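You operate a simulated robot arm through the tools that you are given. There is no shell and no other tool. Be economical: measure what you need, move in short steps, check, and stop when the job is done.

You are at the controls of a simulated robot arm. One attempt, no reset.

TASK
Take the yellow tape roll from the trial table and put it on the green table. Take the black wedge and put it on the cream-legged table. Put one of the blue strap coils from the trial table on the white sample sheet. Put one of the teal-cored small cones from the upper shelf of the blue rack on top of the white film roll on the trial table. Put the blue-cored small cone from the middle shelf of the blue rack on the top of the small cabinet. Fetch the orange buckle and set it on the blue tray. Take the orange-banded carton and put it on the brown sheet on the cream-legged table. Fetch the gold small weight from the cream-legged table and set it on the sorting table. Put the blue corner guard from the steel table on top of the grey reel. Take the brass cup and put it in the small brown tub. Put the lot card that says "26" from the sorting table on the top of the belt and the lot card labelled "27" on top of the orange reel. Pull the lock cabinet door open. Any order will do. Set down upright: teal-cored small cone, blue-cored small cone, lot card.

The check looks at the end state, three seconds after you hand in, the way a careful person would. Anything else that was tipped, shoved, dropped, spilled or broken makes it a failure. Flat cloth is picked up by pressing the open fingertips on it (5 to 10 N) and closing them slowly along it; thin cloth reads only 2 to 8 mm in the jaws.

THE ROBOT
A 6-joint arm with a fingered hand on a trunk, on a base that drives. Base frame: it is fixed to the floor where the robot stands at the start and does not move with it; the origin is under the middle of the robot, x ahead of it, y to its left, z up; the surface under the hand at the start is at about z = 780. Readings come in mm, degrees, newtons and seconds.
With the tool pointing down near the work surface it reaches from about 360 to 760 mm from the robot's upright axis, wherever it stands. Its first joint turns from -166.0 to 166.0 degrees. Places, roughly: black wedge (9x5x5 cm) [500, 500, 800]; blue corner guard (6x6x6 cm) [1000, 5400, 800]; blue strap coil (8x8x4 cm) [800, 1500, 800]; blue tray (11x14x7 cm) [800, 3900, 800]; blue-cored small cone (7x7x12 cm) [1000, 3200, 900]; brass cup (7x7x9 cm) [1100, 5600, 800]; brown sheet (30x22x1 cm) [100, 4000, 700]; cream-legged table [100, 3900, 700]; film roll (9x9x15 cm) [800, 200, 900]; green table [900, 4400, 800]; grey reel (9x9x6 cm) [900, 6000, 800]; lock cabinet door [-2200, 200, 1300]; lot card [250, 6000, 750]; orange buckle (6x5x2 cm) [1000, 3900, 800]; orange reel (9x9x6 cm) [300, 5400, 800]; orange-banded carton (12x8x8 cm) [200, 4400, 800]; sample sheet [500, 750, 750]; small brown tub (13x19x8 cm) [900, 5700, 800]; small weight [0, 4250, 750]; sorting table [200, 5500, 800]; teal-cored small cone (7x7x12 cm) [900, 3500, 1300]; top of the belt [3700, 6900, 400]; top of the small cabinet (12x24 cm) [740, 5000, 1000]; yellow tape roll (10x9x4 cm) [500, 100, 800]. Payload 4 kg.
The TCP is the grasp point between the finger pads, 26 mm short of the fingertips. In the tool frame z runs along the fingers and y along their closing line. Largest opening 148 mm; the body of the gripper starts 73 mm behind the TCP. The gripper is a hand of 3 fingers: y runs from the thumb to the fingers, the wrist lies at [0, 0, -239] in the tool frame, and closing takes about 1.5 s.
Orientation is told as [roll, pitch, yaw] about the base's x, y, z axes, in that order, counted from this pose: with the fingers straight down and closing along the base's y, the tool's x points along the base's -x, its y along +y and its z along -z.

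THE INTERFACE
- The arm moves only by the tool jog_arm. Its argument "commands" is one flat list of numbers, 6 for each row, row after row: the turn, a rotation vector about the base's x, y, z in degrees, then the shift along the base's x, y, z in mm. In form: [wx, wy, wz, tx, ty, tz, wx, wy, wz, tx, ty, tz, ...]. A call has 1 to 12 rows; each row shifts and turns the commanded pose from where the row before left it. "grip" is the opening, from 0 (shut) to 1 (fully open), set as the call begins (left out, the last holds). A row lasts 0.2 s, in which the tool goes at most 50 mm and 8.6 degrees; a call with a longer step from one row to the next is refused whole, and so is a gripper value outside its range. Where a pose cannot be reached the arm comes as near as it can. A force on the tool above 40 N (or 10 N above the force at the start of the call, whichever is more), or a blocked arm, ends the call early, and 0.2 s more pass. Each finger travels about 153 mm/s and halts on what it meets, pressing with about 28 N; the grip force reading is that of the motor and also rises with nothing between the fingers. The clock runs only during rows and for 0.2 s after the last one: add rows that do not move to give the fingers time. It gives the time, the measured TCP pose, the force on the tool (base axes), the opening and the grip force at its end, in the units of the frame above (readings bear some noise), with the torque about the TCP (base axes, N m) and any sound that the robot's microphone picked up, and new pictures: "show" is both (left out), scene, wrist or none.
- Cameras (640 x 400 px; columns grow to the right, rows downward): "scene" is now at [-1.2, 203.4, 1553.3]; the picture's right is [0.60, -0.80, 0.00], its down [-0.66, -0.49, -0.57] and it looks along [0.45, 0.34, -0.82] (base axes); focal length 285 px, centre (320, 200). "wrist" rides on the gripper at [68, -39, -90] in the tool frame; the picture's right is [0.50, 0.87, 0.00], its down [-0.66, 0.38, -0.65] and it looks along [-0.57, 0.33, 0.76] (tool axes); focal length 222 px, centre (320, 200). There is no depth. A picture from a camera that has moved, and an enlarged one, comes with that camera's place and axes in the base frame and with its lens.
- raise_lower(by): slides the trunk up (or, below 0, down) by that many mm; the arm and the scene camera ride with it, the base frame stays. It gives what a move gives, with no picture.
- drive_base(legs): drives the robot by 1 to 6 legs, each [ahead, left, turn to the left] in mm, mm and degrees, along the robot's own axes; the way and the turn of a leg run together, so that a leg with both is an arc; at most 1500 mm and 180 degrees a leg. The arm and the cameras ride along, it lands a little off, and it stops where it bumps. It gives what a move gives, and a new picture of the scene camera.
- finger_targets(finger1, finger2, thumb_bend): sets how far each is bent, from 0 (flat) to 1 (curled in); at 0.3 the hand is open as for a grip, at 0.7 the pads meet at the TCP. One left out holds its place. A second passes; each finger stops where it meets its share of the squeeze, and holds until it gets a number again. A gripper value or a shape takes the hand back. It gives what a move gives, with no picture; readings hold the bend of each and the force on the fingers (four entries, about 0 where the hand has none), thumb and palm.
- grasp_type(shape): the hand has 3 fingers and takes this shape, open, in about a second: jaw (thumb against the fingers, like two jaws); tri (thumb and two fingers); tip (a fingertip pinch); poke (one finger out to press); point (the index stretched); flat (the hand flat); cup (the hand cupped); fist (a fist). The gripper value then closes the fingers along that shape, each until it touches; the sizes above hold for jaw. It gives what a move gives, with no picture.
- turn_head(pan, tilt): turns the head with the scene camera to pan (to the left, within 155 degrees either way) and tilt (down, from -29 to 69), counted from straight ahead of the robot. It gives what a move gives, and a new picture of the scene camera.
- close_up(camera, box): a new picture of the part [left, top, right, bottom] of that camera's present view, enlarged. No time passes.
- close_job(): hands the job in; it is judged then, once.

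Work in short steps. Places have to be worked out from the pictures, the camera data and where the tool is seen: move nearer, look again, correct. Check each grasp and each placing, and mend what went wrong. You have 577 turns and 360 pictures in all, those below and enlarged ones among them. Open the gripper and draw the arm clear of the work before you hand the job in, unless the task says otherwise; then end with one line.

The tools are called after "Request:" as name(argument=value, ...) on one line, values as JSON. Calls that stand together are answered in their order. jog_arm: Moves the arm, as the interface text tells. Its arguments: {"type":"object","properties":{"commands":{"type":"array"},"grip":{"type":"number"},"show":{"type":"string","enum":["both","scene","wrist","none"]}},"required":["commands"]} The other tools are called the same way: raise_lower (by) slides the trunk up or down; grasp_type (shape) gives the hand a shape; finger_targets (finger1, finger2, thumb_bend) moves the fingers one by one; drive_base (legs) drives the base; turn_head (pan, tilt) turns the head that bears the scene camera; close_up (camera, box) takes an enlarged picture of a part of a camera's view; close_job () hands the job in.

At the start:

```text
clock: 0.0
ee_pos: [392.3, 408.6, 1158.9]
ee_rot: [0.0, 0.0, 0.0]
ft_force: [0.7, -0.3, -0.4]
torque: [-0.01, -0.02, -0.03]
grip_width: 148.0
finger_force: 0.1
shape: jaw
bend: [0.3, 0.3, 0.3]
finger forces: [0.0, 0.0, 0.0, 0.1, 0.0, 0.1]
trunk travel left (down, up): [-525.0, 65.0]
robot x, y, heading: [-1.8, 1.6, -0.0]
head pan, tilt: [36.7, 55.4]
```

scene: 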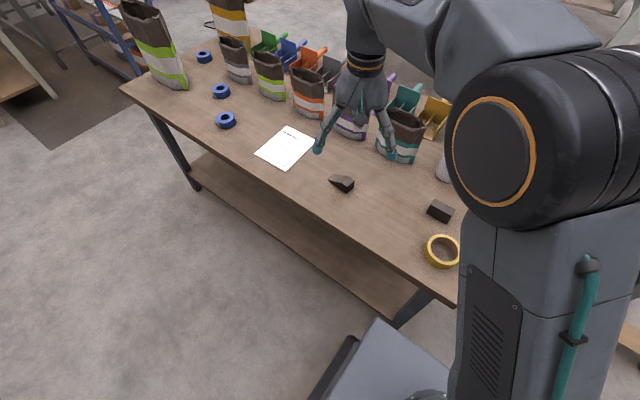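
wrist: 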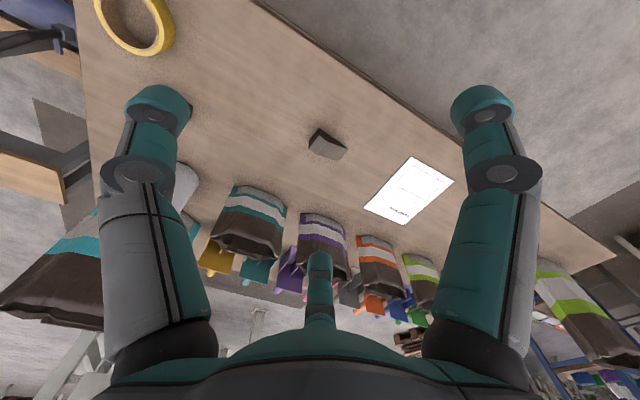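

I'll first look around with the head to get a layout of the room.

Request:
turn_head(pan=90, tilt=15)

Request:
turn_head(pan=150, tilt=15)

Request:
turn_head(pan=-150, tilt=15)

Request:
turn_head(pan=30, tilt=20)

```text
clock: 1.2
ee_pos: [392.6, 408.8, 1159.5]
ee_rot: [0.1, 0.0, 0.1]
ft_force: [0.0, 0.5, -0.2]
torque: [0.01, 0.01, 0.0]
grip_width: 148.0
finger_force: 0.1
shape: jaw
bend: [0.3, 0.3, 0.3]
finger forces: [0.0, 0.0, 0.0, 0.0, 0.1, 0.1]
trunk travel left (down, up): [-525.0, 65.0]
robot x, y, heading: [1.7, 2.1, -0.0]
head pan, tilt: [90.0, 15.0]
camera scene: at [-58.6, 254.1, 1614.0], right [1.0, 0.0, 0.0], down [0.0, -0.26, -0.97], along [0.0, 0.97, -0.26], focal length 285 px, centre (320, 200)
```

scene: 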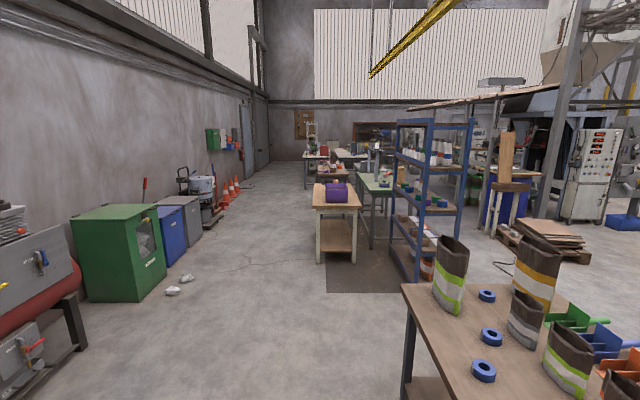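

```text
clock: 2.5
ee_pos: [392.1, 408.6, 1159.4]
ee_rot: [0.1, 0.0, 0.0]
ft_force: [0.4, 0.1, 0.2]
torque: [0.01, 0.02, 0.01]
grip_width: 148.2
finger_force: 0.1
shape: jaw
bend: [0.3, 0.3, 0.3]
finger forces: [0.1, 0.0, 0.0, 0.0, 0.0, 0.0]
trunk travel left (down, up): [-525.0, 65.0]
robot x, y, heading: [1.1, 5.1, 0.2]
head pan, tilt: [150.0, 15.0]
camera scene: at [-139.5, 207.4, 1614.1], right [0.5, 0.87, 0.0], down [0.22, -0.13, -0.97], along [-0.84, 0.48, -0.26], focal length 285 px, centre (320, 200)
```

scene: 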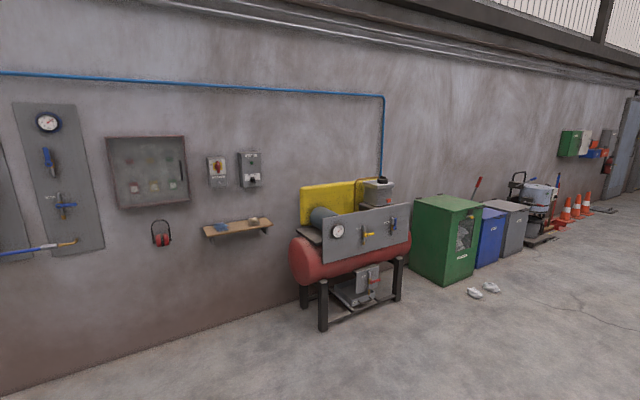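

```text
clock: 6.6
ee_pos: [392.3, 407.5, 1158.2]
ee_rot: [0.0, 0.0, 0.0]
ft_force: [0.5, 0.0, 0.2]
torque: [0.02, 0.01, 0.01]
grip_width: 147.8
finger_force: 0.0
shape: jaw
bend: [0.3, 0.3, 0.3]
finger forces: [0.0, 0.1, 0.1, 0.0, 0.0, 0.0]
trunk travel left (down, up): [-525.0, 65.0]
robot x, y, heading: [0.1, -0.4, -0.1]
head pan, tilt: [-150.0, 15.0]
camera scene: at [-139.6, 113.9, 1614.1], right [-0.5, 0.87, 0.0], down [0.22, 0.13, -0.97], along [-0.84, -0.48, -0.26], focal length 285 px, centre (320, 200)
```

scene: 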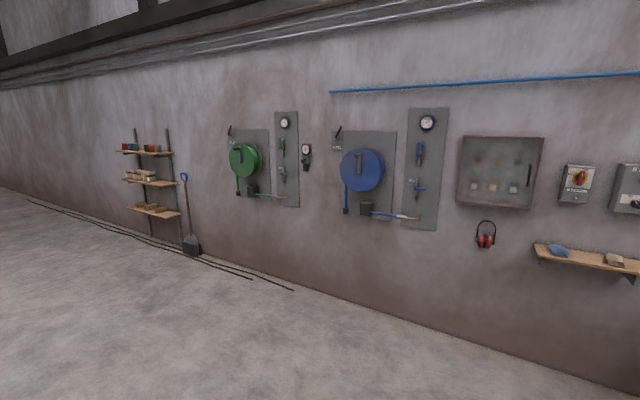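

```text
clock: 9.3
ee_pos: [393.1, 409.3, 1158.3]
ee_rot: [0.1, 0.0, 0.1]
ft_force: [-1.3, -1.1, -1.8]
torque: [-0.01, 0.01, -0.01]
grip_width: 147.8
finger_force: 0.1
shape: jaw
bend: [0.3, 0.3, 0.3]
finger forces: [0.0, 0.0, 0.1, 0.0, 0.0, 0.1]
trunk travel left (down, up): [-525.0, 65.0]
robot x, y, heading: [-4.9, -2.2, 0.1]
head pan, tilt: [30.0, 20.0]
camera scene: at [22.0, 207.2, 1605.9], right [0.5, -0.87, 0.0], down [-0.3, -0.17, -0.94], along [0.81, 0.47, -0.34], focal length 285 px, centre (320, 200)
```

scene: 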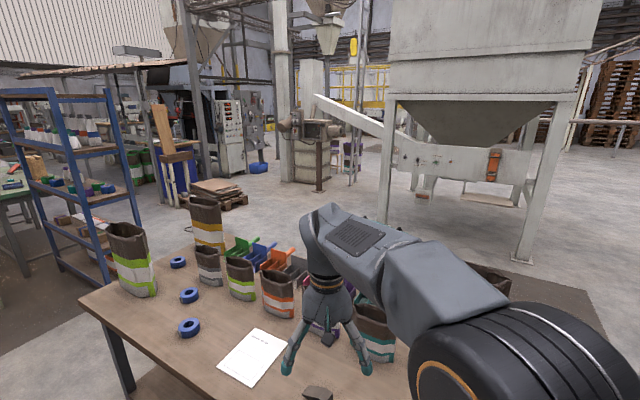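

The layout is clear: the coils lie at about [504,1061] and [625,1223], the sheet at about [539,767]. I drive left along the table edge to be beside both.

Request:
drive_base(legs=[[0, 850, 0]])

Request:
turn_head(pan=20, tilt=55)

```text
clock: 13.8
ee_pos: [392.5, 1253.8, 1158.1]
ee_rot: [0.0, 0.0, 0.1]
ft_force: [-0.3, -1.0, -0.1]
torque: [-0.02, 0.01, -0.01]
grip_width: 148.4
finger_force: 0.0
shape: jaw
bend: [0.3, 0.3, 0.3]
finger forces: [0.0, 0.1, 0.0, 0.0, 0.0, 0.1]
trunk travel left (down, up): [-525.0, 65.0]
robot x, y, heading: [2.8, 840.9, -0.2]
head pan, tilt: [30.0, 20.0]
camera scene: at [22.1, 1052.6, 1605.9], right [0.5, -0.87, 0.0], down [-0.3, -0.17, -0.94], along [0.81, 0.47, -0.34], focal length 285 px, centre (320, 200)
```

scene: 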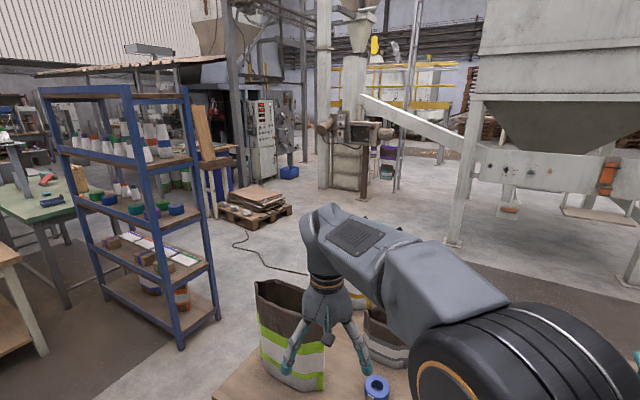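

```text
clock: 14.8
ee_pos: [392.1, 1253.0, 1159.0]
ee_rot: [0.0, 0.0, 0.0]
ft_force: [-0.3, 0.1, -0.2]
torque: [-0.03, -0.03, 0.02]
grip_width: 147.8
finger_force: 0.1
shape: jaw
bend: [0.3, 0.3, 0.3]
finger forces: [0.0, 0.1, 0.0, 0.0, 0.0, 0.0]
trunk travel left (down, up): [-525.0, 65.0]
robot x, y, heading: [2.5, 843.0, 0.1]
head pan, tilt: [20.0, 55.0]
camera scene: at [9.2, 1030.6, 1553.9], right [0.34, -0.94, 0.0], down [-0.77, -0.28, -0.57], along [0.54, 0.2, -0.82], focal length 285 px, centre (320, 200)
```

scene: 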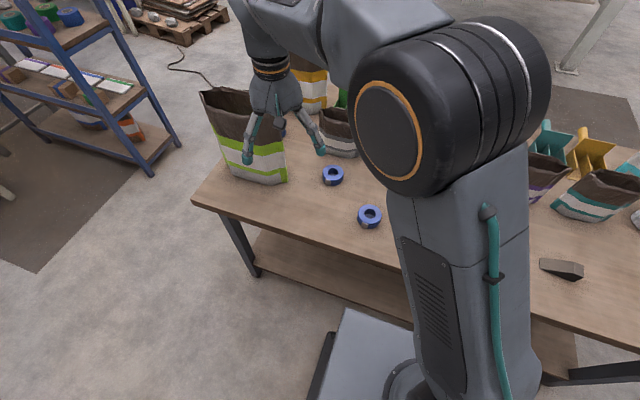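

Coil at about [500,1050]. Moving the hand above it and halfway down, then checking with the wrist camera.

Request:
jog_arm(commands=[0, 0, 0, 22, -40, 0, 0, 0, 0, 22, -40, 0, 0, 0, 0, 22, -40, 0, 0, 0, 0, 22, -40, 0, 0, 0, 0, 20, -41, 0, 0, 0, 0, 0, 0, -45, 0, 0, 0, 0, 0, -45, 0, 0, 0, 0, 0, -45, 0, 0, 0, 0, 0, -45], grip=1)

```text
clock: 16.8
ee_pos: [500.1, 1053.5, 977.9]
ee_rot: [0.1, 0.1, 0.0]
ft_force: [0.4, 0.1, -0.6]
torque: [-0.01, -0.03, 0.03]
grip_width: 147.9
finger_force: 0.0
shape: jaw
bend: [0.3, 0.3, 0.3]
finger forces: [0.1, 0.0, 0.0, 0.1, 0.0, 0.0]
trunk travel left (down, up): [-525.0, 65.0]
robot x, y, heading: [1.0, 848.0, -0.1]
head pan, tilt: [20.0, 55.0]
camera scene: at [9.4, 1030.6, 1553.9], right [0.34, -0.94, 0.0], down [-0.77, -0.28, -0.57], along [0.54, 0.2, -0.82], focal length 285 px, centre (320, 200)
camera wrist: at [432.9, 1014.8, 1067.7], right [-0.5, 0.87, 0.0], down [0.66, 0.38, 0.65], along [0.57, 0.33, -0.76], focal length 222 px, centre (320, 200)
```

scene: 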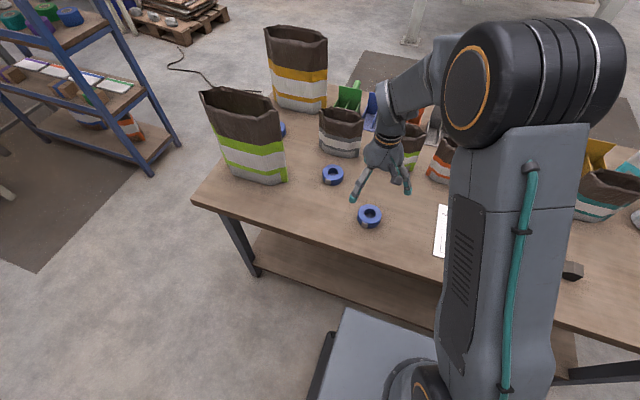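
wrist: 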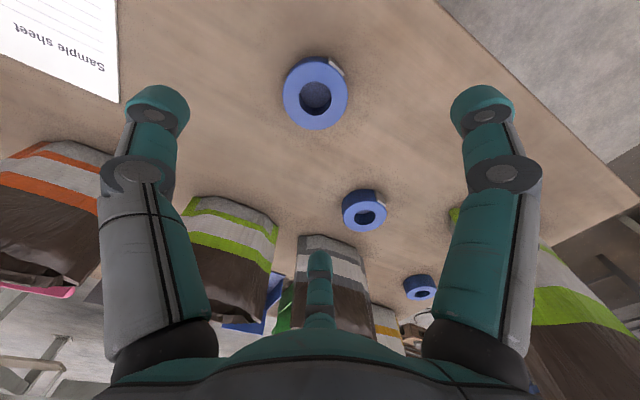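

The wrist view puts the coil at [498,1047]. Descend and grip.

Request:
jog_arm(commands=[0, 0, 0, -2, -5, -42, 0, 0, 0, 0, 0, -42, 0, 0, 0, 0, 0, -42, 0, 0, 0, 0, 0, -25, 0, 0, 0, 0, 0, -16], show="none")

Request:
jog_arm(commands=[0, 0, 0, 0, 0, 0, 0, 0, 0, 0, 0, 0, 0, 0, 0, 0, 0, 0, 0, 0, 0, 0, 0, 0, 0, 0, 0, 0, 0, 0, 0, 0, 0, 0, 0, 0, 0, 0, 0, 0, 0, 0], grip=0, show="wrist")

```text
clock: 18.0
ee_pos: [499.8, 1047.6, 811.9]
ee_rot: [0.0, 0.0, -0.1]
ft_force: [0.6, -0.7, -0.5]
torque: [0.01, 0.01, 0.03]
grip_width: 147.9
finger_force: 0.0
shape: jaw
bend: [0.3, 0.3, 0.3]
finger forces: [0.1, 0.0, 0.1, 0.1, 0.0, 0.1]
trunk travel left (down, up): [-525.0, 65.0]
robot x, y, heading: [-2.7, 842.3, -0.0]
head pan, tilt: [20.0, 55.0]
```

```text
clock: 19.6
ee_pos: [498.9, 1047.6, 812.0]
ee_rot: [-0.1, 0.0, 0.1]
ft_force: [0.9, -0.1, 0.4]
torque: [-0.02, 0.01, -0.03]
grip_width: 62.6
finger_force: 28.1
shape: jaw
bend: [0.77, 0.39, 0.7]
finger forces: [25.1, 24.9, 0.1, 0.1, 25.7, 0.0]
trunk travel left (down, up): [-525.0, 65.0]
robot x, y, heading: [-2.5, 846.8, 0.2]
head pan, tilt: [20.0, 55.0]
camera wrist: at [430.7, 1009.7, 901.8], right [-0.5, 0.87, 0.0], down [0.66, 0.38, 0.65], along [0.57, 0.33, -0.76], focal length 222 px, centre (320, 200)
```

wrist: 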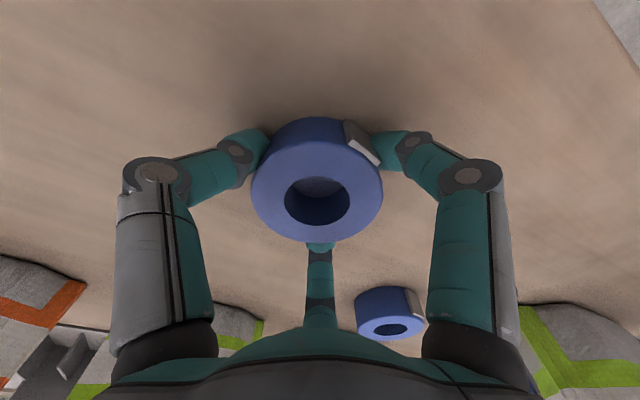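

Coil is gripped. Lift, carry it over the sample sheet centre (~[545,773]).

Request:
jog_arm(commands=[0, 0, 0, 0, 0, 40, 0, 0, 0, 0, 0, 40, 0, 0, 0, 8, -45, 0, 0, 0, 0, 8, -46, 0, 0, 0, 0, 8, -46, 0, 0, 0, 0, 8, -46, 0, 0, 0, 0, 7, -46, 0, 0, 0, 0, 7, -45, 0, 0, 0, 0, 0, 0, 0])

```text
clock: 21.6
ee_pos: [545.7, 774.0, 890.5]
ee_rot: [0.1, 0.0, -0.1]
ft_force: [-0.7, -0.2, -1.3]
torque: [0.03, -0.01, 0.0]
grip_width: 62.9
finger_force: 28.5
shape: jaw
bend: [0.77, 0.39, 0.7]
finger forces: [25.2, 25.1, 0.0, 0.0, 26.0, 0.0]
trunk travel left (down, up): [-525.0, 65.0]
robot x, y, heading: [-1.0, 843.7, -0.0]
head pan, tilt: [20.0, 55.0]
camera scene: at [9.3, 1030.1, 1553.9], right [0.34, -0.94, 0.0], down [-0.77, -0.28, -0.57], along [0.54, 0.2, -0.82], focal length 285 px, centre (320, 200)
camera wrist: at [476.7, 734.4, 981.0], right [-0.5, 0.87, 0.0], down [0.66, 0.38, 0.65], along [0.57, 0.33, -0.76], focal length 222 px, centre (320, 200)
```

scene: 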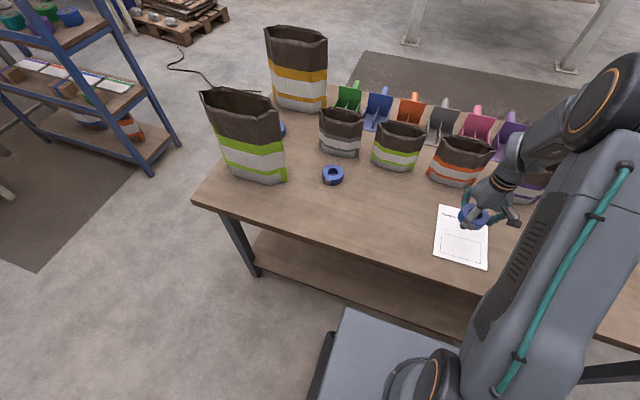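
wrist: 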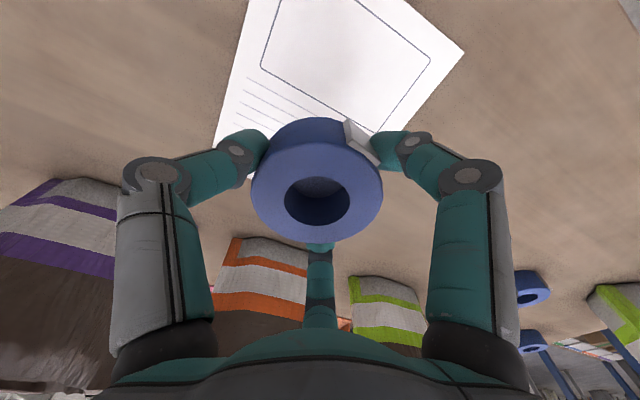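

The sheet has a printed outline at its near side; I'll place at about [515,768]. Lower and release.

Request:
jog_arm(commands=[0, 0, 0, -30, -6, 0, 0, 0, 0, 0, 0, -40, 0, 0, 0, 0, 0, -30, 0, 0, 0, 0, 0, -8, 0, 0, 0, 0, 0, 0], show="none")

Request:
jog_arm(commands=[0, 0, 0, 0, 0, 0, 0, 0, 0, 0, 0, 0, 0, 0, 0, 0, 0, 0, 0, 0, 0, 0, 0, 0, 0, 0, 0, 0, 0, 50, 0, 0, 0, 0, 0, 50, 0, 0, 0, 0, 0, 50], grip=1)

```text
clock: 22.8
ee_pos: [513.8, 766.9, 813.8]
ee_rot: [0.0, -0.2, -0.1]
ft_force: [1.2, -0.3, 16.4]
torque: [-0.11, -0.06, 0.0]
grip_width: 63.0
finger_force: 28.3
shape: jaw
bend: [0.77, 0.39, 0.7]
finger forces: [27.5, 27.6, 0.0, 0.1, 29.2, 0.0]
trunk travel left (down, up): [-525.0, 65.0]
robot x, y, heading: [0.7, 850.1, 0.3]
head pan, tilt: [20.0, 55.0]
```

```text
clock: 24.4
ee_pos: [514.2, 767.3, 965.8]
ee_rot: [0.0, 0.1, 0.0]
ft_force: [0.2, -0.8, -0.6]
torque: [0.0, 0.0, 0.02]
grip_width: 148.1
finger_force: 0.0
shape: jaw
bend: [0.3, 0.3, 0.3]
finger forces: [0.0, 0.0, 0.0, 0.0, 0.1, 0.0]
trunk travel left (down, up): [-525.0, 65.0]
robot x, y, heading: [-0.4, 844.2, 0.0]
head pan, tilt: [20.0, 55.0]
camera scene: at [9.1, 1030.6, 1553.7], right [0.34, -0.94, 0.0], down [-0.77, -0.28, -0.57], along [0.54, 0.2, -0.82], focal length 285 px, centre (320, 200)
camera wrist: at [446.0, 729.8, 1054.6], right [-0.5, 0.87, 0.0], down [0.66, 0.38, 0.65], along [0.57, 0.33, -0.76], focal length 222 px, centre (320, 200)
```

scene: 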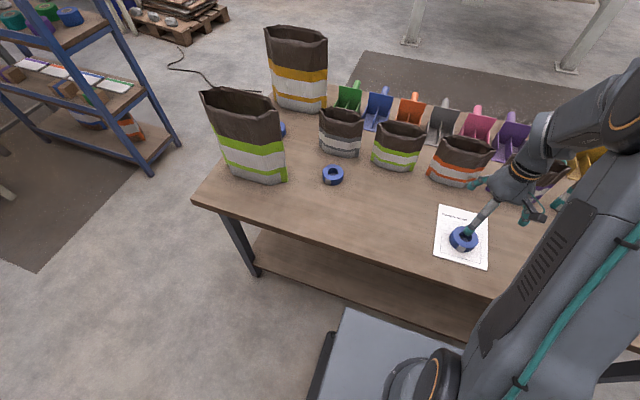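
wrist: 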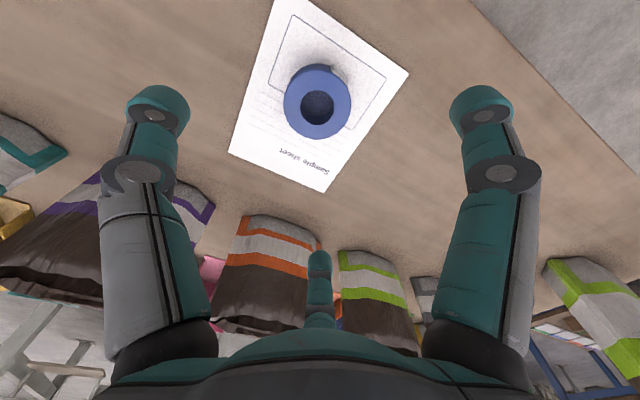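

Coil is on the sheet. Next the tape: raise the arm and drive back right to about y=300.

Request:
jog_arm(commands=[0, 0, 0, 0, 0, 50, 0, 0, 0, 0, 0, 50], show="none")

Request:
drive_base(legs=[[0, -600, 0]])

Request:
turn_head(pan=0, tilt=50)

```text
clock: 25.0
ee_pos: [512.9, 768.0, 1066.1]
ee_rot: [0.0, 0.1, 0.0]
ft_force: [0.2, 0.0, 0.3]
torque: [-0.03, 0.0, -0.01]
grip_width: 147.9
finger_force: 0.0
shape: jaw
bend: [0.3, 0.3, 0.3]
finger forces: [0.0, 0.0, 0.0, 0.0, 0.0, 0.0]
trunk travel left (down, up): [-525.0, 65.0]
robot x, y, heading: [-5.3, 843.1, -0.1]
head pan, tilt: [20.0, 55.0]
```

```text
clock: 28.4
ee_pos: [513.6, 164.4, 1065.3]
ee_rot: [0.0, 0.0, -0.1]
ft_force: [0.6, -0.3, -0.6]
torque: [-0.01, 0.01, -0.04]
grip_width: 148.0
finger_force: 0.0
shape: jaw
bend: [0.3, 0.3, 0.3]
finger forces: [0.0, 0.0, 0.0, 0.0, 0.0, 0.0]
trunk travel left (down, up): [-525.0, 65.0]
robot x, y, heading: [-2.5, 241.8, -0.1]
head pan, tilt: [20.0, 55.0]
camera scene: at [8.9, 426.9, 1553.8], right [0.34, -0.94, 0.0], down [-0.77, -0.28, -0.57], along [0.54, 0.2, -0.82], focal length 285 px, centre (320, 200)
```

scene: 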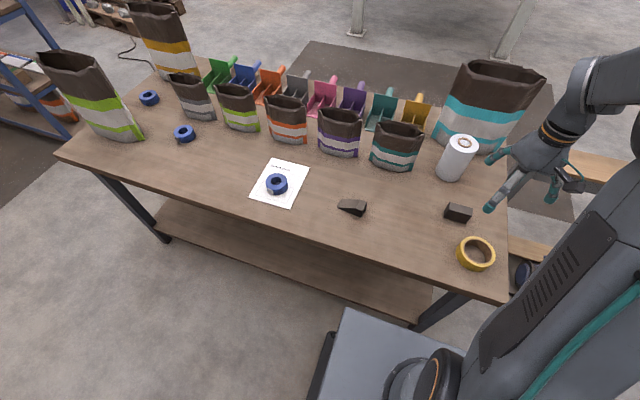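

```text
clock: 29.2
ee_pos: [514.0, 164.4, 1063.5]
ee_rot: [0.0, 0.0, -0.1]
ft_force: [-0.2, 0.0, 0.5]
torque: [0.0, -0.01, 0.0]
grip_width: 148.1
finger_force: 0.1
shape: jaw
bend: [0.3, 0.3, 0.3]
finger forces: [0.1, 0.0, 0.0, 0.0, 0.0, 0.0]
trunk travel left (down, up): [-525.0, 65.0]
robot x, y, heading: [-0.2, 242.3, -0.3]
head pan, tilt: [0.0, 50.0]
camera scene: at [18.1, 402.4, 1560.3], right [0.0, -1.0, 0.0], down [-0.77, 0.0, -0.64], along [0.64, 0.0, -0.77], focal length 285 px, centre (320, 200)
```

scene: 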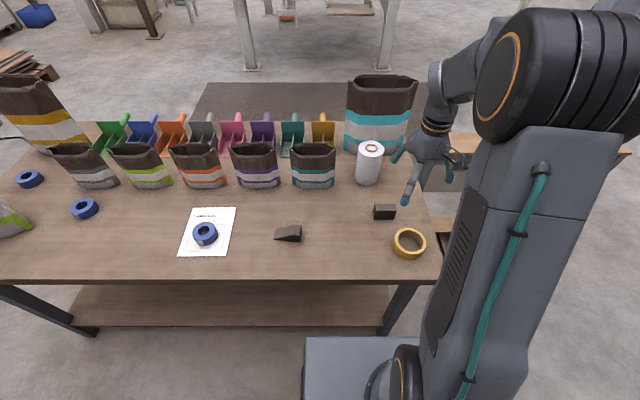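

Tape at about [474,129]; film roll top near [767,230,930]. Moving above the tape.

Request:
jog_arm(commands=[0, 0, 0, -20, -18, -30, 0, 0, 0, -20, -17, -30, 0, 0, 0, 0, 0, -40, 0, 0, 0, 0, 0, 0], show="wrist")

```text
clock: 30.2
ee_pos: [473.1, 129.9, 962.9]
ee_rot: [0.0, 0.0, -0.1]
ft_force: [0.1, 0.8, -0.2]
torque: [-0.02, 0.03, 0.01]
grip_width: 147.7
finger_force: 0.0
shape: jaw
bend: [0.3, 0.3, 0.3]
finger forces: [0.0, 0.0, 0.0, 0.0, 0.1, 0.1]
trunk travel left (down, up): [-525.0, 65.0]
robot x, y, heading: [4.9, 240.2, -0.3]
head pan, tilt: [0.0, 50.0]
camera wrist: at [405.2, 90.4, 1053.3], right [-0.5, 0.87, 0.0], down [0.66, 0.38, 0.65], along [0.57, 0.33, -0.76], focal length 222 px, centre (320, 200)
```

wrist: 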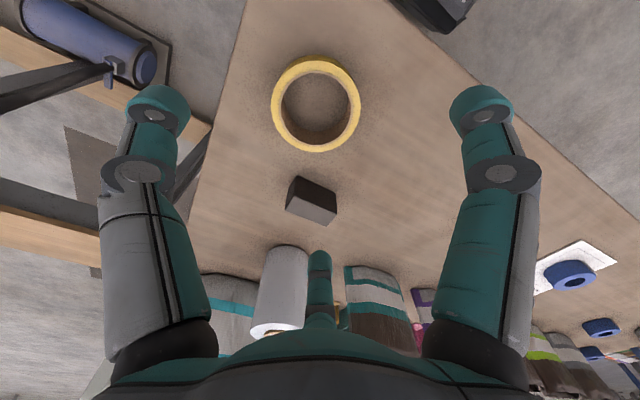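

Tape centre [478,128]. Descend and grip its outside.

Request:
jog_arm(commands=[0, 0, 0, 5, -2, -45, 0, 0, 0, 0, 0, -45, 0, 0, 0, 0, 0, -40, 0, 0, 0, 0, 0, -20, 0, 0, 0, 0, 0, 0], show="none")

Request:
jog_arm(commands=[0, 0, 0, 0, 0, 0, 0, 0, 0, 0, 0, 0, 0, 0, 0, 0, 0, 0, 0, 0, 0, 0, 0, 0, 0, 0, 0, 0, 0, 0, 0, 0, 0, 0, 0, 0, 0, 0, 0, 0, 0, 0], grip=0, show="wrist")

```text
clock: 31.4
ee_pos: [478.6, 128.6, 812.8]
ee_rot: [0.0, 0.0, 0.0]
ft_force: [0.4, 0.0, 0.2]
torque: [-0.01, -0.02, -0.01]
grip_width: 147.9
finger_force: 0.2
shape: jaw
bend: [0.3, 0.3, 0.3]
finger forces: [0.0, 0.0, 0.0, 0.1, 0.1, 0.1]
trunk travel left (down, up): [-525.0, 65.0]
robot x, y, heading: [1.8, 240.7, 0.1]
head pan, tilt: [0.0, 50.0]
```

```text
clock: 33.0
ee_pos: [478.1, 128.0, 814.7]
ee_rot: [0.0, -0.1, -0.2]
ft_force: [-0.1, -0.6, -0.7]
torque: [-0.01, 0.05, -0.02]
grip_width: 78.4
finger_force: 28.0
shape: jaw
bend: [0.36, 0.35, 0.7]
finger forces: [24.2, 24.7, 0.0, 0.1, 24.3, 0.0]
trunk travel left (down, up): [-525.0, 65.0]
robot x, y, heading: [-1.4, 243.9, -0.3]
head pan, tilt: [0.0, 50.0]
camera wrist: at [409.9, 89.8, 904.2], right [-0.5, 0.87, 0.0], down [0.66, 0.38, 0.65], along [0.57, 0.33, -0.76], focal length 222 px, centre (320, 200)
```

wrist: 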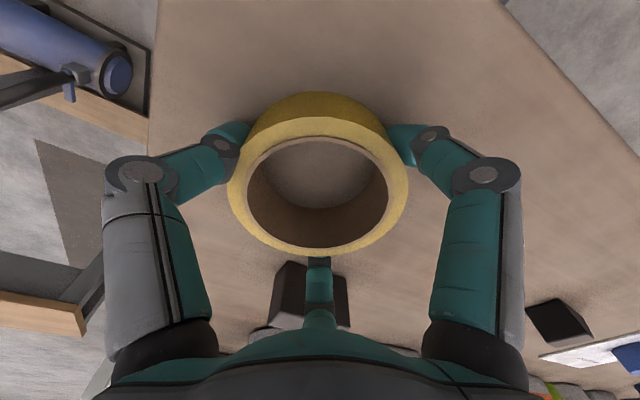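

Tape is gripped. Lift it, back off, turn left and drive up the aisle to look at the far tables.

Request:
jog_arm(commands=[0, 0, 0, 0, 0, 50, 0, 0, 0, 0, 0, 50, 0, 0, 0, 0, 0, 50, 0, 0, 0, 0, 0, 50], show="none")

Request:
drive_base(legs=[[-450, 0, 0], [0, 0, 90], [1500, 0, 0], [500, 0, 0]])

Request:
turn_head(pan=-10, tilt=20)

```text
clock: 34.0
ee_pos: [476.7, 128.8, 1014.3]
ee_rot: [0.0, 0.0, -0.1]
ft_force: [-0.8, 0.1, -0.9]
torque: [0.0, 0.01, -0.01]
grip_width: 78.1
finger_force: 27.8
shape: jaw
bend: [0.36, 0.35, 0.7]
finger forces: [24.2, 24.7, 0.1, 0.0, 24.3, 0.0]
trunk travel left (down, up): [-525.0, 65.0]
robot x, y, heading: [0.2, 240.5, 0.1]
head pan, tilt: [0.0, 50.0]
```

```text
clock: 50.2
ee_pos: [-362.3, 2724.2, 1012.7]
ee_rot: [0.1, 0.2, 90.4]
ft_force: [-0.8, -0.6, -1.2]
torque: [0.03, 0.05, 0.03]
grip_width: 77.5
finger_force: 28.1
shape: jaw
bend: [0.37, 0.35, 0.7]
finger forces: [24.0, 24.8, 0.2, 0.0, 24.5, 0.0]
trunk travel left (down, up): [-525.0, 65.0]
robot x, y, heading: [-466.8, 2245.0, 90.5]
head pan, tilt: [0.0, 50.0]
camera scene: at [-629.4, 2259.3, 1560.3], right [1.0, 0.01, 0.0], down [0.01, -0.77, -0.64], along [-0.01, 0.64, -0.77], focal length 285 px, centre (320, 200)
```

scene: 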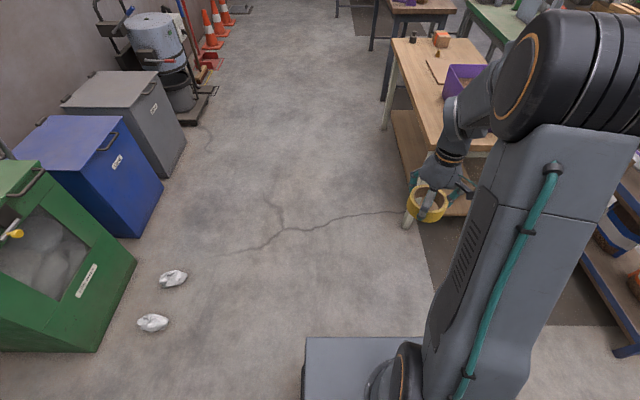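

```text
clock: 51.1
ee_pos: [-361.8, 2723.8, 1013.9]
ee_rot: [0.0, 0.1, 90.6]
ft_force: [-0.5, 0.2, -0.9]
torque: [-0.01, -0.01, -0.02]
grip_width: 77.7
finger_force: 28.5
shape: jaw
bend: [0.37, 0.35, 0.7]
finger forces: [23.9, 24.6, 0.0, 0.1, 24.4, 0.0]
trunk travel left (down, up): [-525.0, 65.0]
robot x, y, heading: [-469.4, 2245.2, 90.6]
head pan, tilt: [-10.0, 20.0]
camera scene: at [-613.4, 2274.0, 1605.8], right [0.99, -0.16, 0.0], down [-0.06, -0.34, -0.94], along [0.15, 0.93, -0.34], focal length 285 px, centre (320, 200)
```

scene: 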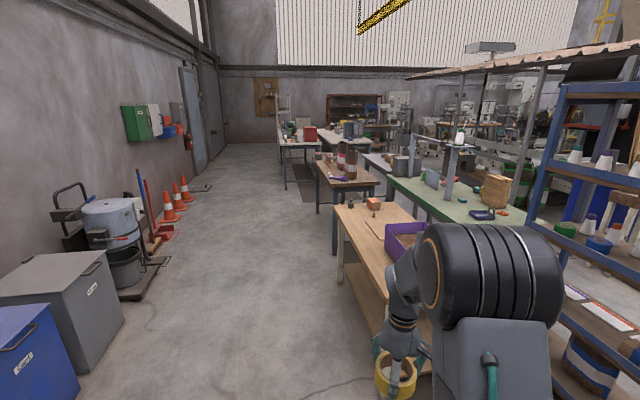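

The −x side of the green table is blocked by the cream table, so I'll go round through the passage between the trial table and the rack to look at the +x side.

Request:
drive_base(legs=[[-60, -1400, 0], [0, -1100, 0]])

Request:
turn_head(pan=15, tilt=20)

```text
clock: 56.4
ee_pos: [748.1, 2687.6, 1014.1]
ee_rot: [0.8, 0.0, 89.2]
ft_force: [-4.6, 0.1, -0.2]
torque: [-0.07, -0.49, -0.35]
grip_width: 77.6
finger_force: 28.1
shape: jaw
bend: [0.37, 0.35, 0.7]
finger forces: [24.6, 25.8, 0.1, 0.0, 25.1, 0.0]
trunk travel left (down, up): [-525.0, 65.0]
robot x, y, heading: [649.8, 2207.9, 90.5]
head pan, tilt: [-10.0, 20.0]
stopped in leg 1: the force on the tool passed its limit at 117 N (the readings are from after the stop); the commanded pose is now the measured one
camera scene: at [502.2, 2236.8, 1605.8], right [0.99, -0.17, 0.0], down [-0.06, -0.34, -0.94], along [0.16, 0.93, -0.34], focal length 285 px, centre (320, 200)
```

scene: 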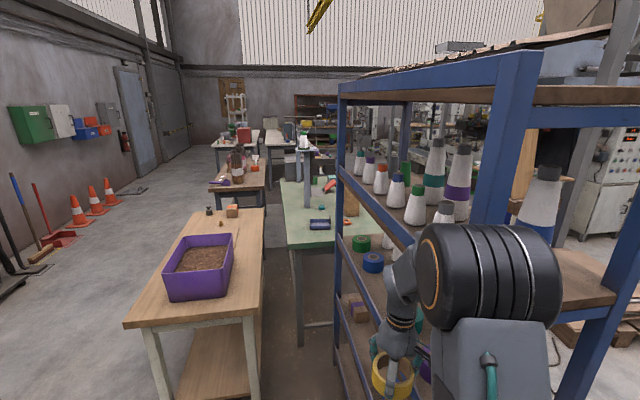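

```text
clock: 57.2
ee_pos: [748.0, 2687.1, 1015.5]
ee_rot: [0.8, 0.1, 89.2]
ft_force: [-6.4, 0.4, -0.5]
torque: [-0.15, -0.77, -0.52]
grip_width: 77.8
finger_force: 27.8
shape: jaw
bend: [0.37, 0.35, 0.7]
finger forces: [24.7, 25.9, 0.0, 0.0, 25.0, 0.0]
trunk travel left (down, up): [-525.0, 65.0]
robot x, y, heading: [645.4, 2205.9, 90.5]
head pan, tilt: [15.0, 20.0]
camera scene: at [461.8, 2234.8, 1605.8], right [0.96, 0.27, 0.0], down [0.09, -0.33, -0.94], along [-0.25, 0.91, -0.34], focal length 285 px, centre (320, 200)
```

scene: 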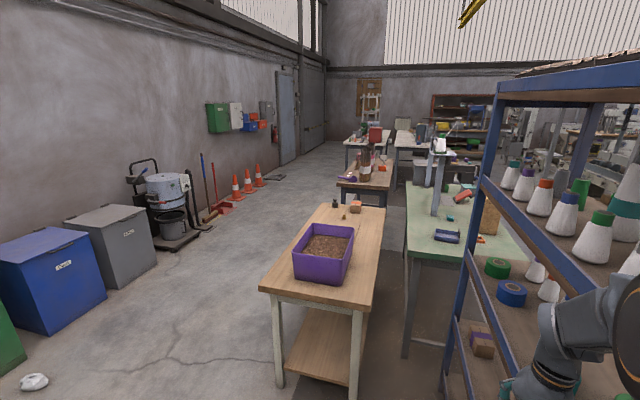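

The hand touched the rack's end (rack spans from y≈2650, x≈790). Backing off to the left, then turning to face +x and passing at y≈2130 with the arm along the travel direction.

Request:
drive_base(legs=[[0, 350, 0], [-80, 100, 0], [0, 0, -90]])

Request:
turn_head(pan=20, tilt=20)

```text
clock: 64.2
ee_pos: [675.3, 2015.7, 1014.6]
ee_rot: [0.9, 0.1, -1.3]
ft_force: [-0.5, -0.1, -1.7]
torque: [0.01, 0.0, 0.0]
grip_width: 77.7
finger_force: 27.6
shape: jaw
bend: [0.37, 0.35, 0.7]
finger forces: [23.8, 24.9, 0.1, 0.0, 24.8, 0.0]
trunk travel left (down, up): [-525.0, 65.0]
robot x, y, heading: [194.3, 2123.0, 0.0]
head pan, tilt: [15.0, 20.0]
camera scene: at [226.9, 2306.8, 1605.9], right [0.26, -0.97, 0.0], down [-0.33, -0.09, -0.94], along [0.91, 0.24, -0.34], focal length 285 px, centre (320, 200)
```

scene: 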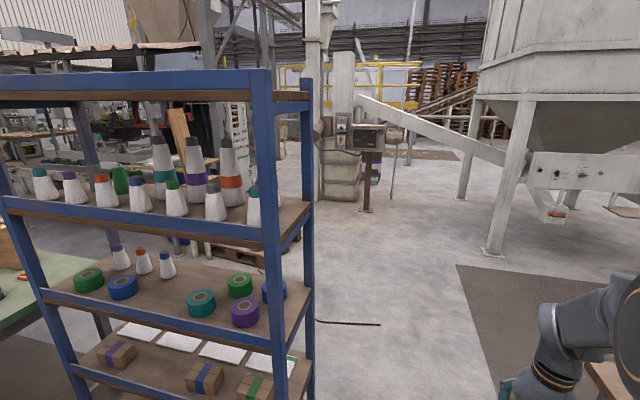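

```text
clock: 64.9
ee_pos: [674.4, 2015.2, 1012.8]
ee_rot: [0.8, 0.0, -1.4]
ft_force: [0.6, -0.4, -1.5]
torque: [0.0, 0.0, 0.0]
grip_width: 77.3
finger_force: 27.8
shape: jaw
bend: [0.37, 0.35, 0.7]
finger forces: [23.8, 24.9, 0.1, 0.1, 24.6, 0.1]
trunk travel left (down, up): [-525.0, 65.0]
robot x, y, heading: [194.6, 2121.6, 0.0]
head pan, tilt: [20.0, 20.0]
camera scene: at [224.4, 2314.5, 1605.9], right [0.34, -0.94, 0.0], down [-0.32, -0.12, -0.94], along [0.88, 0.32, -0.34], focal length 285 px, centre (320, 200)
```

scene: 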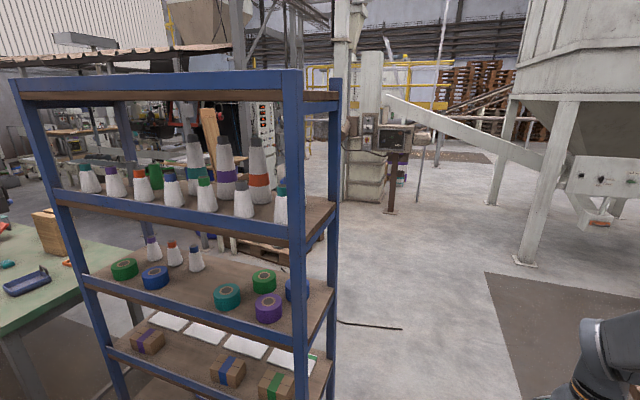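

Rack contents look untouched. Drive on through the passage.

Request:
drive_base(legs=[[1500, 0, 0], [250, 0, 0]])

Request:
turn_head(pan=95, tilt=20)

```text
clock: 73.8
ee_pos: [2425.1, 2020.0, 1013.7]
ee_rot: [0.8, 0.1, -1.0]
ft_force: [-0.7, 0.8, -2.2]
torque: [0.02, 0.01, -0.01]
grip_width: 77.2
finger_force: 27.9
shape: jaw
bend: [0.37, 0.35, 0.7]
finger forces: [23.8, 24.8, 0.0, 0.1, 24.5, 0.0]
trunk travel left (down, up): [-525.0, 65.0]
robot x, y, heading: [1941.7, 2117.9, 0.3]
head pan, tilt: [20.0, 20.0]
camera scene: at [1973.5, 2316.8, 1605.9], right [0.35, -0.94, 0.0], down [-0.32, -0.12, -0.94], along [0.88, 0.33, -0.34], focal length 285 px, centre (320, 200)
```

scene: 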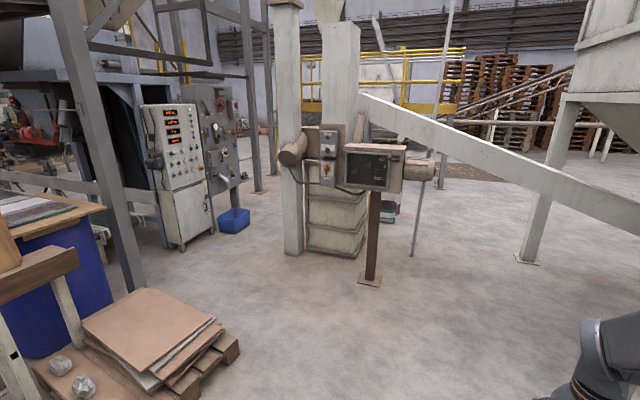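

```text
clock: 75.2
ee_pos: [2425.4, 2021.3, 1013.7]
ee_rot: [0.8, 0.0, -0.9]
ft_force: [-0.3, 0.6, -1.6]
torque: [-0.03, 0.0, 0.0]
grip_width: 77.6
finger_force: 28.0
shape: jaw
bend: [0.37, 0.35, 0.7]
finger forces: [23.8, 24.9, 0.0, 0.0, 24.6, 0.0]
trunk travel left (down, up): [-525.0, 65.0]
robot x, y, heading: [1946.0, 2124.6, 0.3]
head pan, tilt: [95.0, 20.0]
camera scene: at [1877.3, 2377.3, 1605.9], right [1.0, 0.09, 0.0], down [0.03, -0.34, -0.94], along [-0.09, 0.94, -0.34], focal length 285 px, centre (320, 200)
```

scene: 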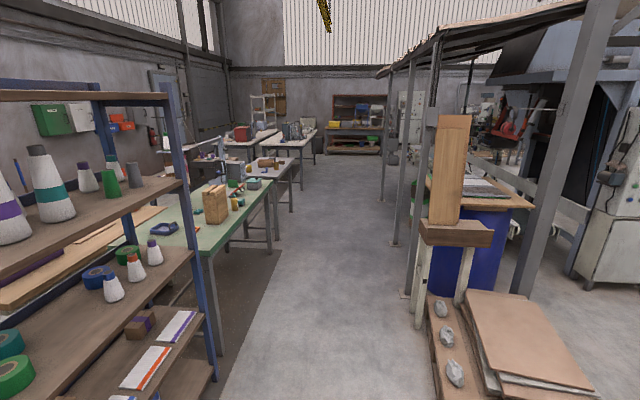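

There's an open aisle east of the rack and green table. Turn round to face −x and sidestep along it to y≈4100.

Request:
drive_base(legs=[[0, 0, 180], [0, -1400, 0], [0, -600, 0]])

Request:
turn_head(pan=0, tilt=35)

```text
clock: 92.6
ee_pos: [1446.9, 4239.2, 1012.3]
ee_rot: [0.8, 0.1, 179.3]
ft_force: [-0.2, 0.4, -1.3]
torque: [0.01, 0.0, -0.01]
grip_width: 76.9
finger_force: 28.1
shape: jaw
bend: [0.37, 0.35, 0.7]
finger forces: [23.5, 24.5, 0.0, 0.1, 24.5, 0.0]
trunk travel left (down, up): [-525.0, 65.0]
robot x, y, heading: [1924.9, 4136.9, -179.6]
head pan, tilt: [95.0, 20.0]
camera scene: at [1999.2, 3883.2, 1606.0], right [-1.0, -0.1, 0.0], down [-0.03, 0.34, -0.94], along [0.09, -0.94, -0.34], focal length 285 px, centre (320, 200)
```

scene: 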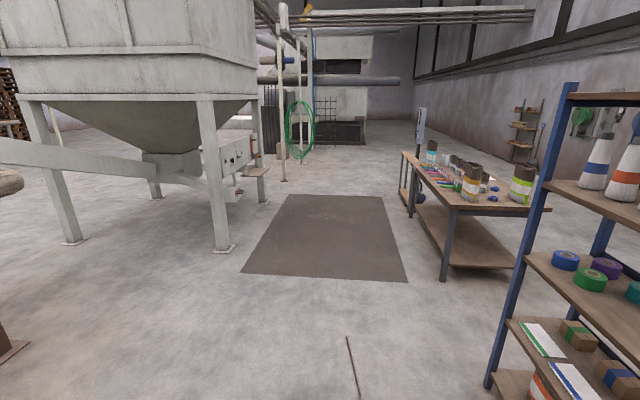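

```text
clock: 94.3
ee_pos: [1446.6, 4238.8, 1014.3]
ee_rot: [0.8, 0.2, 179.3]
ft_force: [-0.3, 0.2, -1.6]
torque: [0.0, -0.03, -0.01]
grip_width: 76.5
finger_force: 28.2
shape: jaw
bend: [0.37, 0.35, 0.7]
finger forces: [23.5, 24.3, 0.1, 0.1, 24.5, 0.1]
trunk travel left (down, up): [-525.0, 65.0]
robot x, y, heading: [1926.0, 4138.4, -179.5]
head pan, tilt: [0.0, 35.0]
camera scene: at [1902.1, 3974.9, 1582.1], right [-0.01, 1.0, 0.0], down [0.57, 0.01, -0.82], along [-0.82, -0.01, -0.57], focal length 285 px, centre (320, 200)
```

scene: 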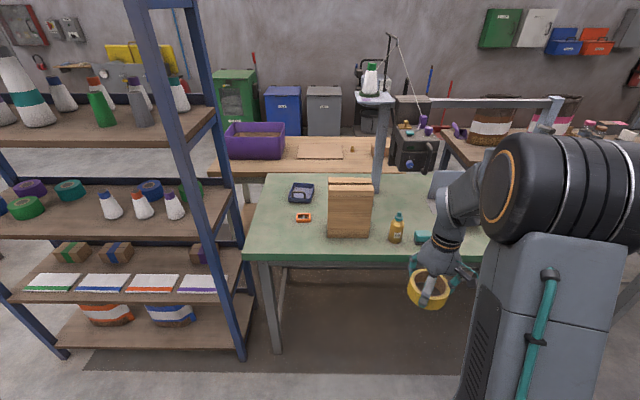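

Green table is in view: buckle near [900,3890], tray near [720,3865], a clear spot at the front-left corner. I'll shift the arm to the left-hand side and approach.

Request:
drive_base(legs=[[100, 200, 0]])

Request:
jog_arm(commands=[0, 0, 0, 0, -45, 0, 0, 0, 0, 0, -45, 0, 0, 0, 0, 0, -45, 0, 0, 0, 0, 0, -45, 0, 0, 0, 0, 0, -40, 0], show="none")

Request:
drive_base(legs=[[300, 0, 0]])

```text
clock: 96.0
ee_pos: [1348.0, 4036.9, 1014.0]
ee_rot: [0.7, 0.1, 179.1]
ft_force: [-0.8, -0.6, -1.9]
torque: [0.03, 0.02, -0.01]
grip_width: 76.7
finger_force: 28.0
shape: jaw
bend: [0.37, 0.35, 0.7]
finger forces: [23.4, 24.5, 0.0, 0.1, 24.5, 0.0]
trunk travel left (down, up): [-525.0, 65.0]
robot x, y, heading: [1829.2, 3933.3, -179.6]
head pan, tilt: [0.0, 35.0]
camera scene: at [1803.3, 3772.1, 1582.0], right [-0.01, 1.0, 0.0], down [0.57, 0.0, -0.82], along [-0.82, -0.01, -0.57], focal length 285 px, centre (320, 200)
```

scene: 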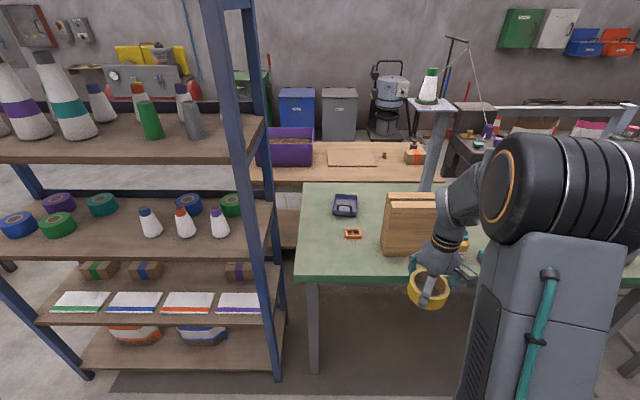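

```text
clock: 97.2
ee_pos: [1349.1, 3816.6, 1012.4]
ee_rot: [0.8, -0.1, 179.1]
ft_force: [0.1, 0.4, -0.7]
torque: [-0.02, 0.02, -0.01]
grip_width: 76.6
finger_force: 28.1
shape: jaw
bend: [0.37, 0.35, 0.7]
finger forces: [23.7, 24.5, 0.0, 0.1, 24.6, 0.1]
trunk travel left (down, up): [-525.0, 65.0]
robot x, y, heading: [1832.3, 3935.3, -179.5]
head pan, tilt: [0.0, 35.0]
```

```text
clock: 99.3
ee_pos: [1047.5, 3814.2, 1013.8]
ee_rot: [0.8, 0.1, 179.0]
ft_force: [0.5, 0.3, -1.3]
torque: [-0.02, -0.01, -0.03]
grip_width: 76.7
finger_force: 28.2
shape: jaw
bend: [0.37, 0.35, 0.7]
finger forces: [23.5, 24.5, 0.0, 0.1, 24.6, 0.1]
trunk travel left (down, up): [-525.0, 65.0]
robot x, y, heading: [1524.3, 3931.5, -179.7]
head pan, tilt: [0.0, 35.0]
camera scene: at [1502.5, 3770.0, 1582.1], right [-0.01, 1.0, 0.0], down [0.57, 0.0, -0.82], along [-0.82, -0.01, -0.57], focal length 285 px, centre (320, 200)
```

scene: 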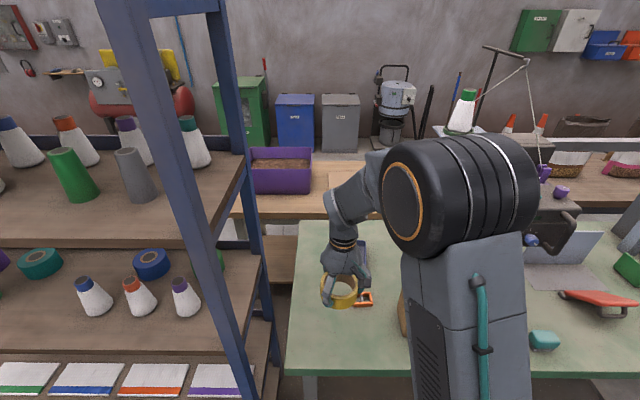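

Tape hangs over the front-left part of the green table. I lower it partway and check with the wrist camera.

Request:
jog_arm(commands=[0, 0, 0, -20, -15, -40, 0, 0, 0, 0, 0, -40, 0, 0, 0, 0, 0, 0])

```text
clock: 100.1
ee_pos: [1028.2, 3798.9, 932.6]
ee_rot: [0.8, 0.1, 179.1]
ft_force: [0.5, 0.4, -1.3]
torque: [-0.01, 0.0, 0.03]
grip_width: 76.7
finger_force: 27.9
shape: jaw
bend: [0.37, 0.35, 0.7]
finger forces: [23.5, 24.6, 0.1, 0.0, 24.6, 0.0]
trunk travel left (down, up): [-525.0, 65.0]
robot x, y, heading: [1529.0, 3933.3, -179.7]
head pan, tilt: [0.0, 35.0]
camera scene: at [1502.8, 3770.0, 1582.1], right [-0.01, 1.0, 0.0], down [0.57, 0.0, -0.82], along [-0.82, -0.01, -0.57], focal length 285 px, centre (320, 200)
camera wrist: at [1094.9, 3839.0, 1022.9], right [0.49, -0.87, 0.01], down [-0.66, -0.36, 0.66], along [-0.57, -0.33, -0.75], focal length 222 px, centre (320, 200)
```

scene: 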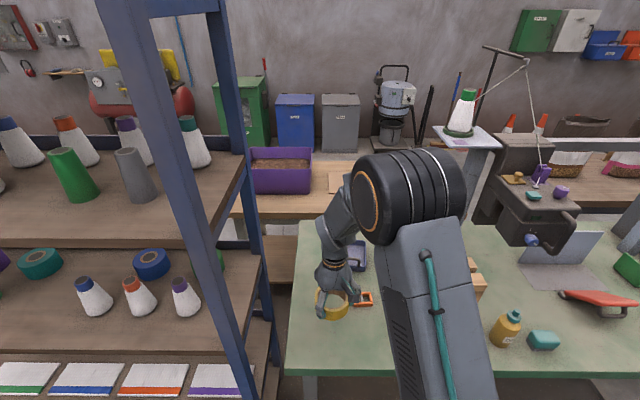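
wrist: 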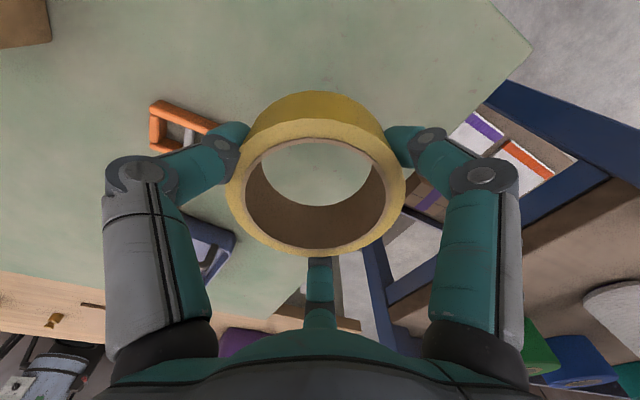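

Position is clear of the edges. Lowering until contact.

Request:
jog_arm(commands=[0, 0, 0, 0, 0, -45, 0, 0, 0, 0, 0, -45, 0, 0, 0, 0, 0, -12, 0, 0, 0, 0, 0, -6, 0, 0, 0, 0, 0, -6, 0, 0, 0, 0, 0, -4], show="none")

```text
clock: 100.7
ee_pos: [1025.9, 3796.7, 850.5]
ee_rot: [1.0, -0.4, 179.1]
ft_force: [4.3, 1.0, 22.9]
torque: [-0.08, -0.13, 0.03]
grip_width: 77.7
finger_force: 28.1
shape: jaw
bend: [0.35, 0.35, 0.7]
finger forces: [29.2, 27.3, 0.0, 0.0, 28.3, 0.0]
trunk travel left (down, up): [-525.0, 65.0]
robot x, y, heading: [1526.8, 3934.1, -179.4]
head pan, tilt: [0.0, 35.0]
stopped in row 3: the force on the tool passed its limit at 52 N (the readings are from after the stop); the commanded pose is now the measured one
```

Contact at TCP 850, so the green surface is about z≈817. Release and rise.

Request:
jog_arm(commands=[0, 0, 0, 0, 0, 0, 0, 0, 0, 0, 0, 0, 0, 0, 0, 0, 0, 0, 0, 0, 0, 0, 0, 0, 0, 0, 0, 0, 0, 50, 0, 0, 0, 0, 0, 50, 0, 0, 0, 0, 0, 50], grip=1)

```text
clock: 102.3
ee_pos: [1026.0, 3799.6, 998.4]
ee_rot: [0.9, -0.2, 179.1]
ft_force: [0.3, -0.3, -0.1]
torque: [-0.01, 0.02, -0.03]
grip_width: 147.9
finger_force: 0.1
shape: jaw
bend: [0.3, 0.3, 0.3]
finger forces: [0.1, 0.0, 0.0, 0.0, 0.0, 0.0]
trunk travel left (down, up): [-525.0, 65.0]
robot x, y, heading: [1524.1, 3928.8, -179.5]
head pan, tilt: [0.0, 35.0]
camera scene: at [1502.9, 3770.0, 1582.0], right [-0.01, 1.0, 0.0], down [0.57, 0.0, -0.82], along [-0.82, -0.01, -0.57], focal length 285 px, centre (320, 200)
camera wrist: at [1094.3, 3839.4, 1087.7], right [0.49, -0.87, 0.01], down [-0.66, -0.36, 0.66], along [-0.57, -0.33, -0.75], focal length 222 px, centre (320, 200)
```

scene: 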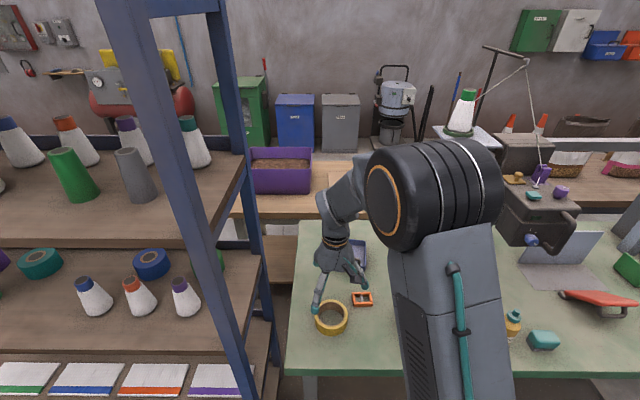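
wrist: 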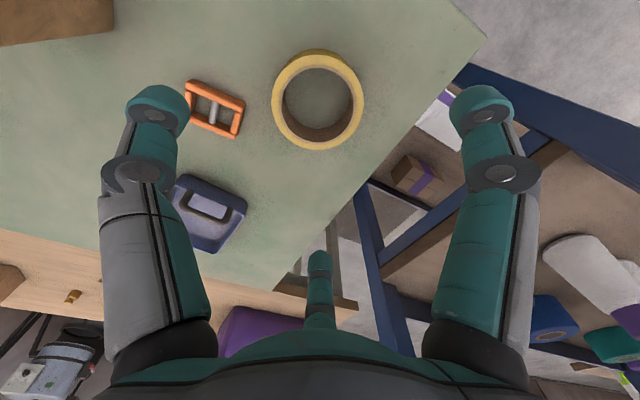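

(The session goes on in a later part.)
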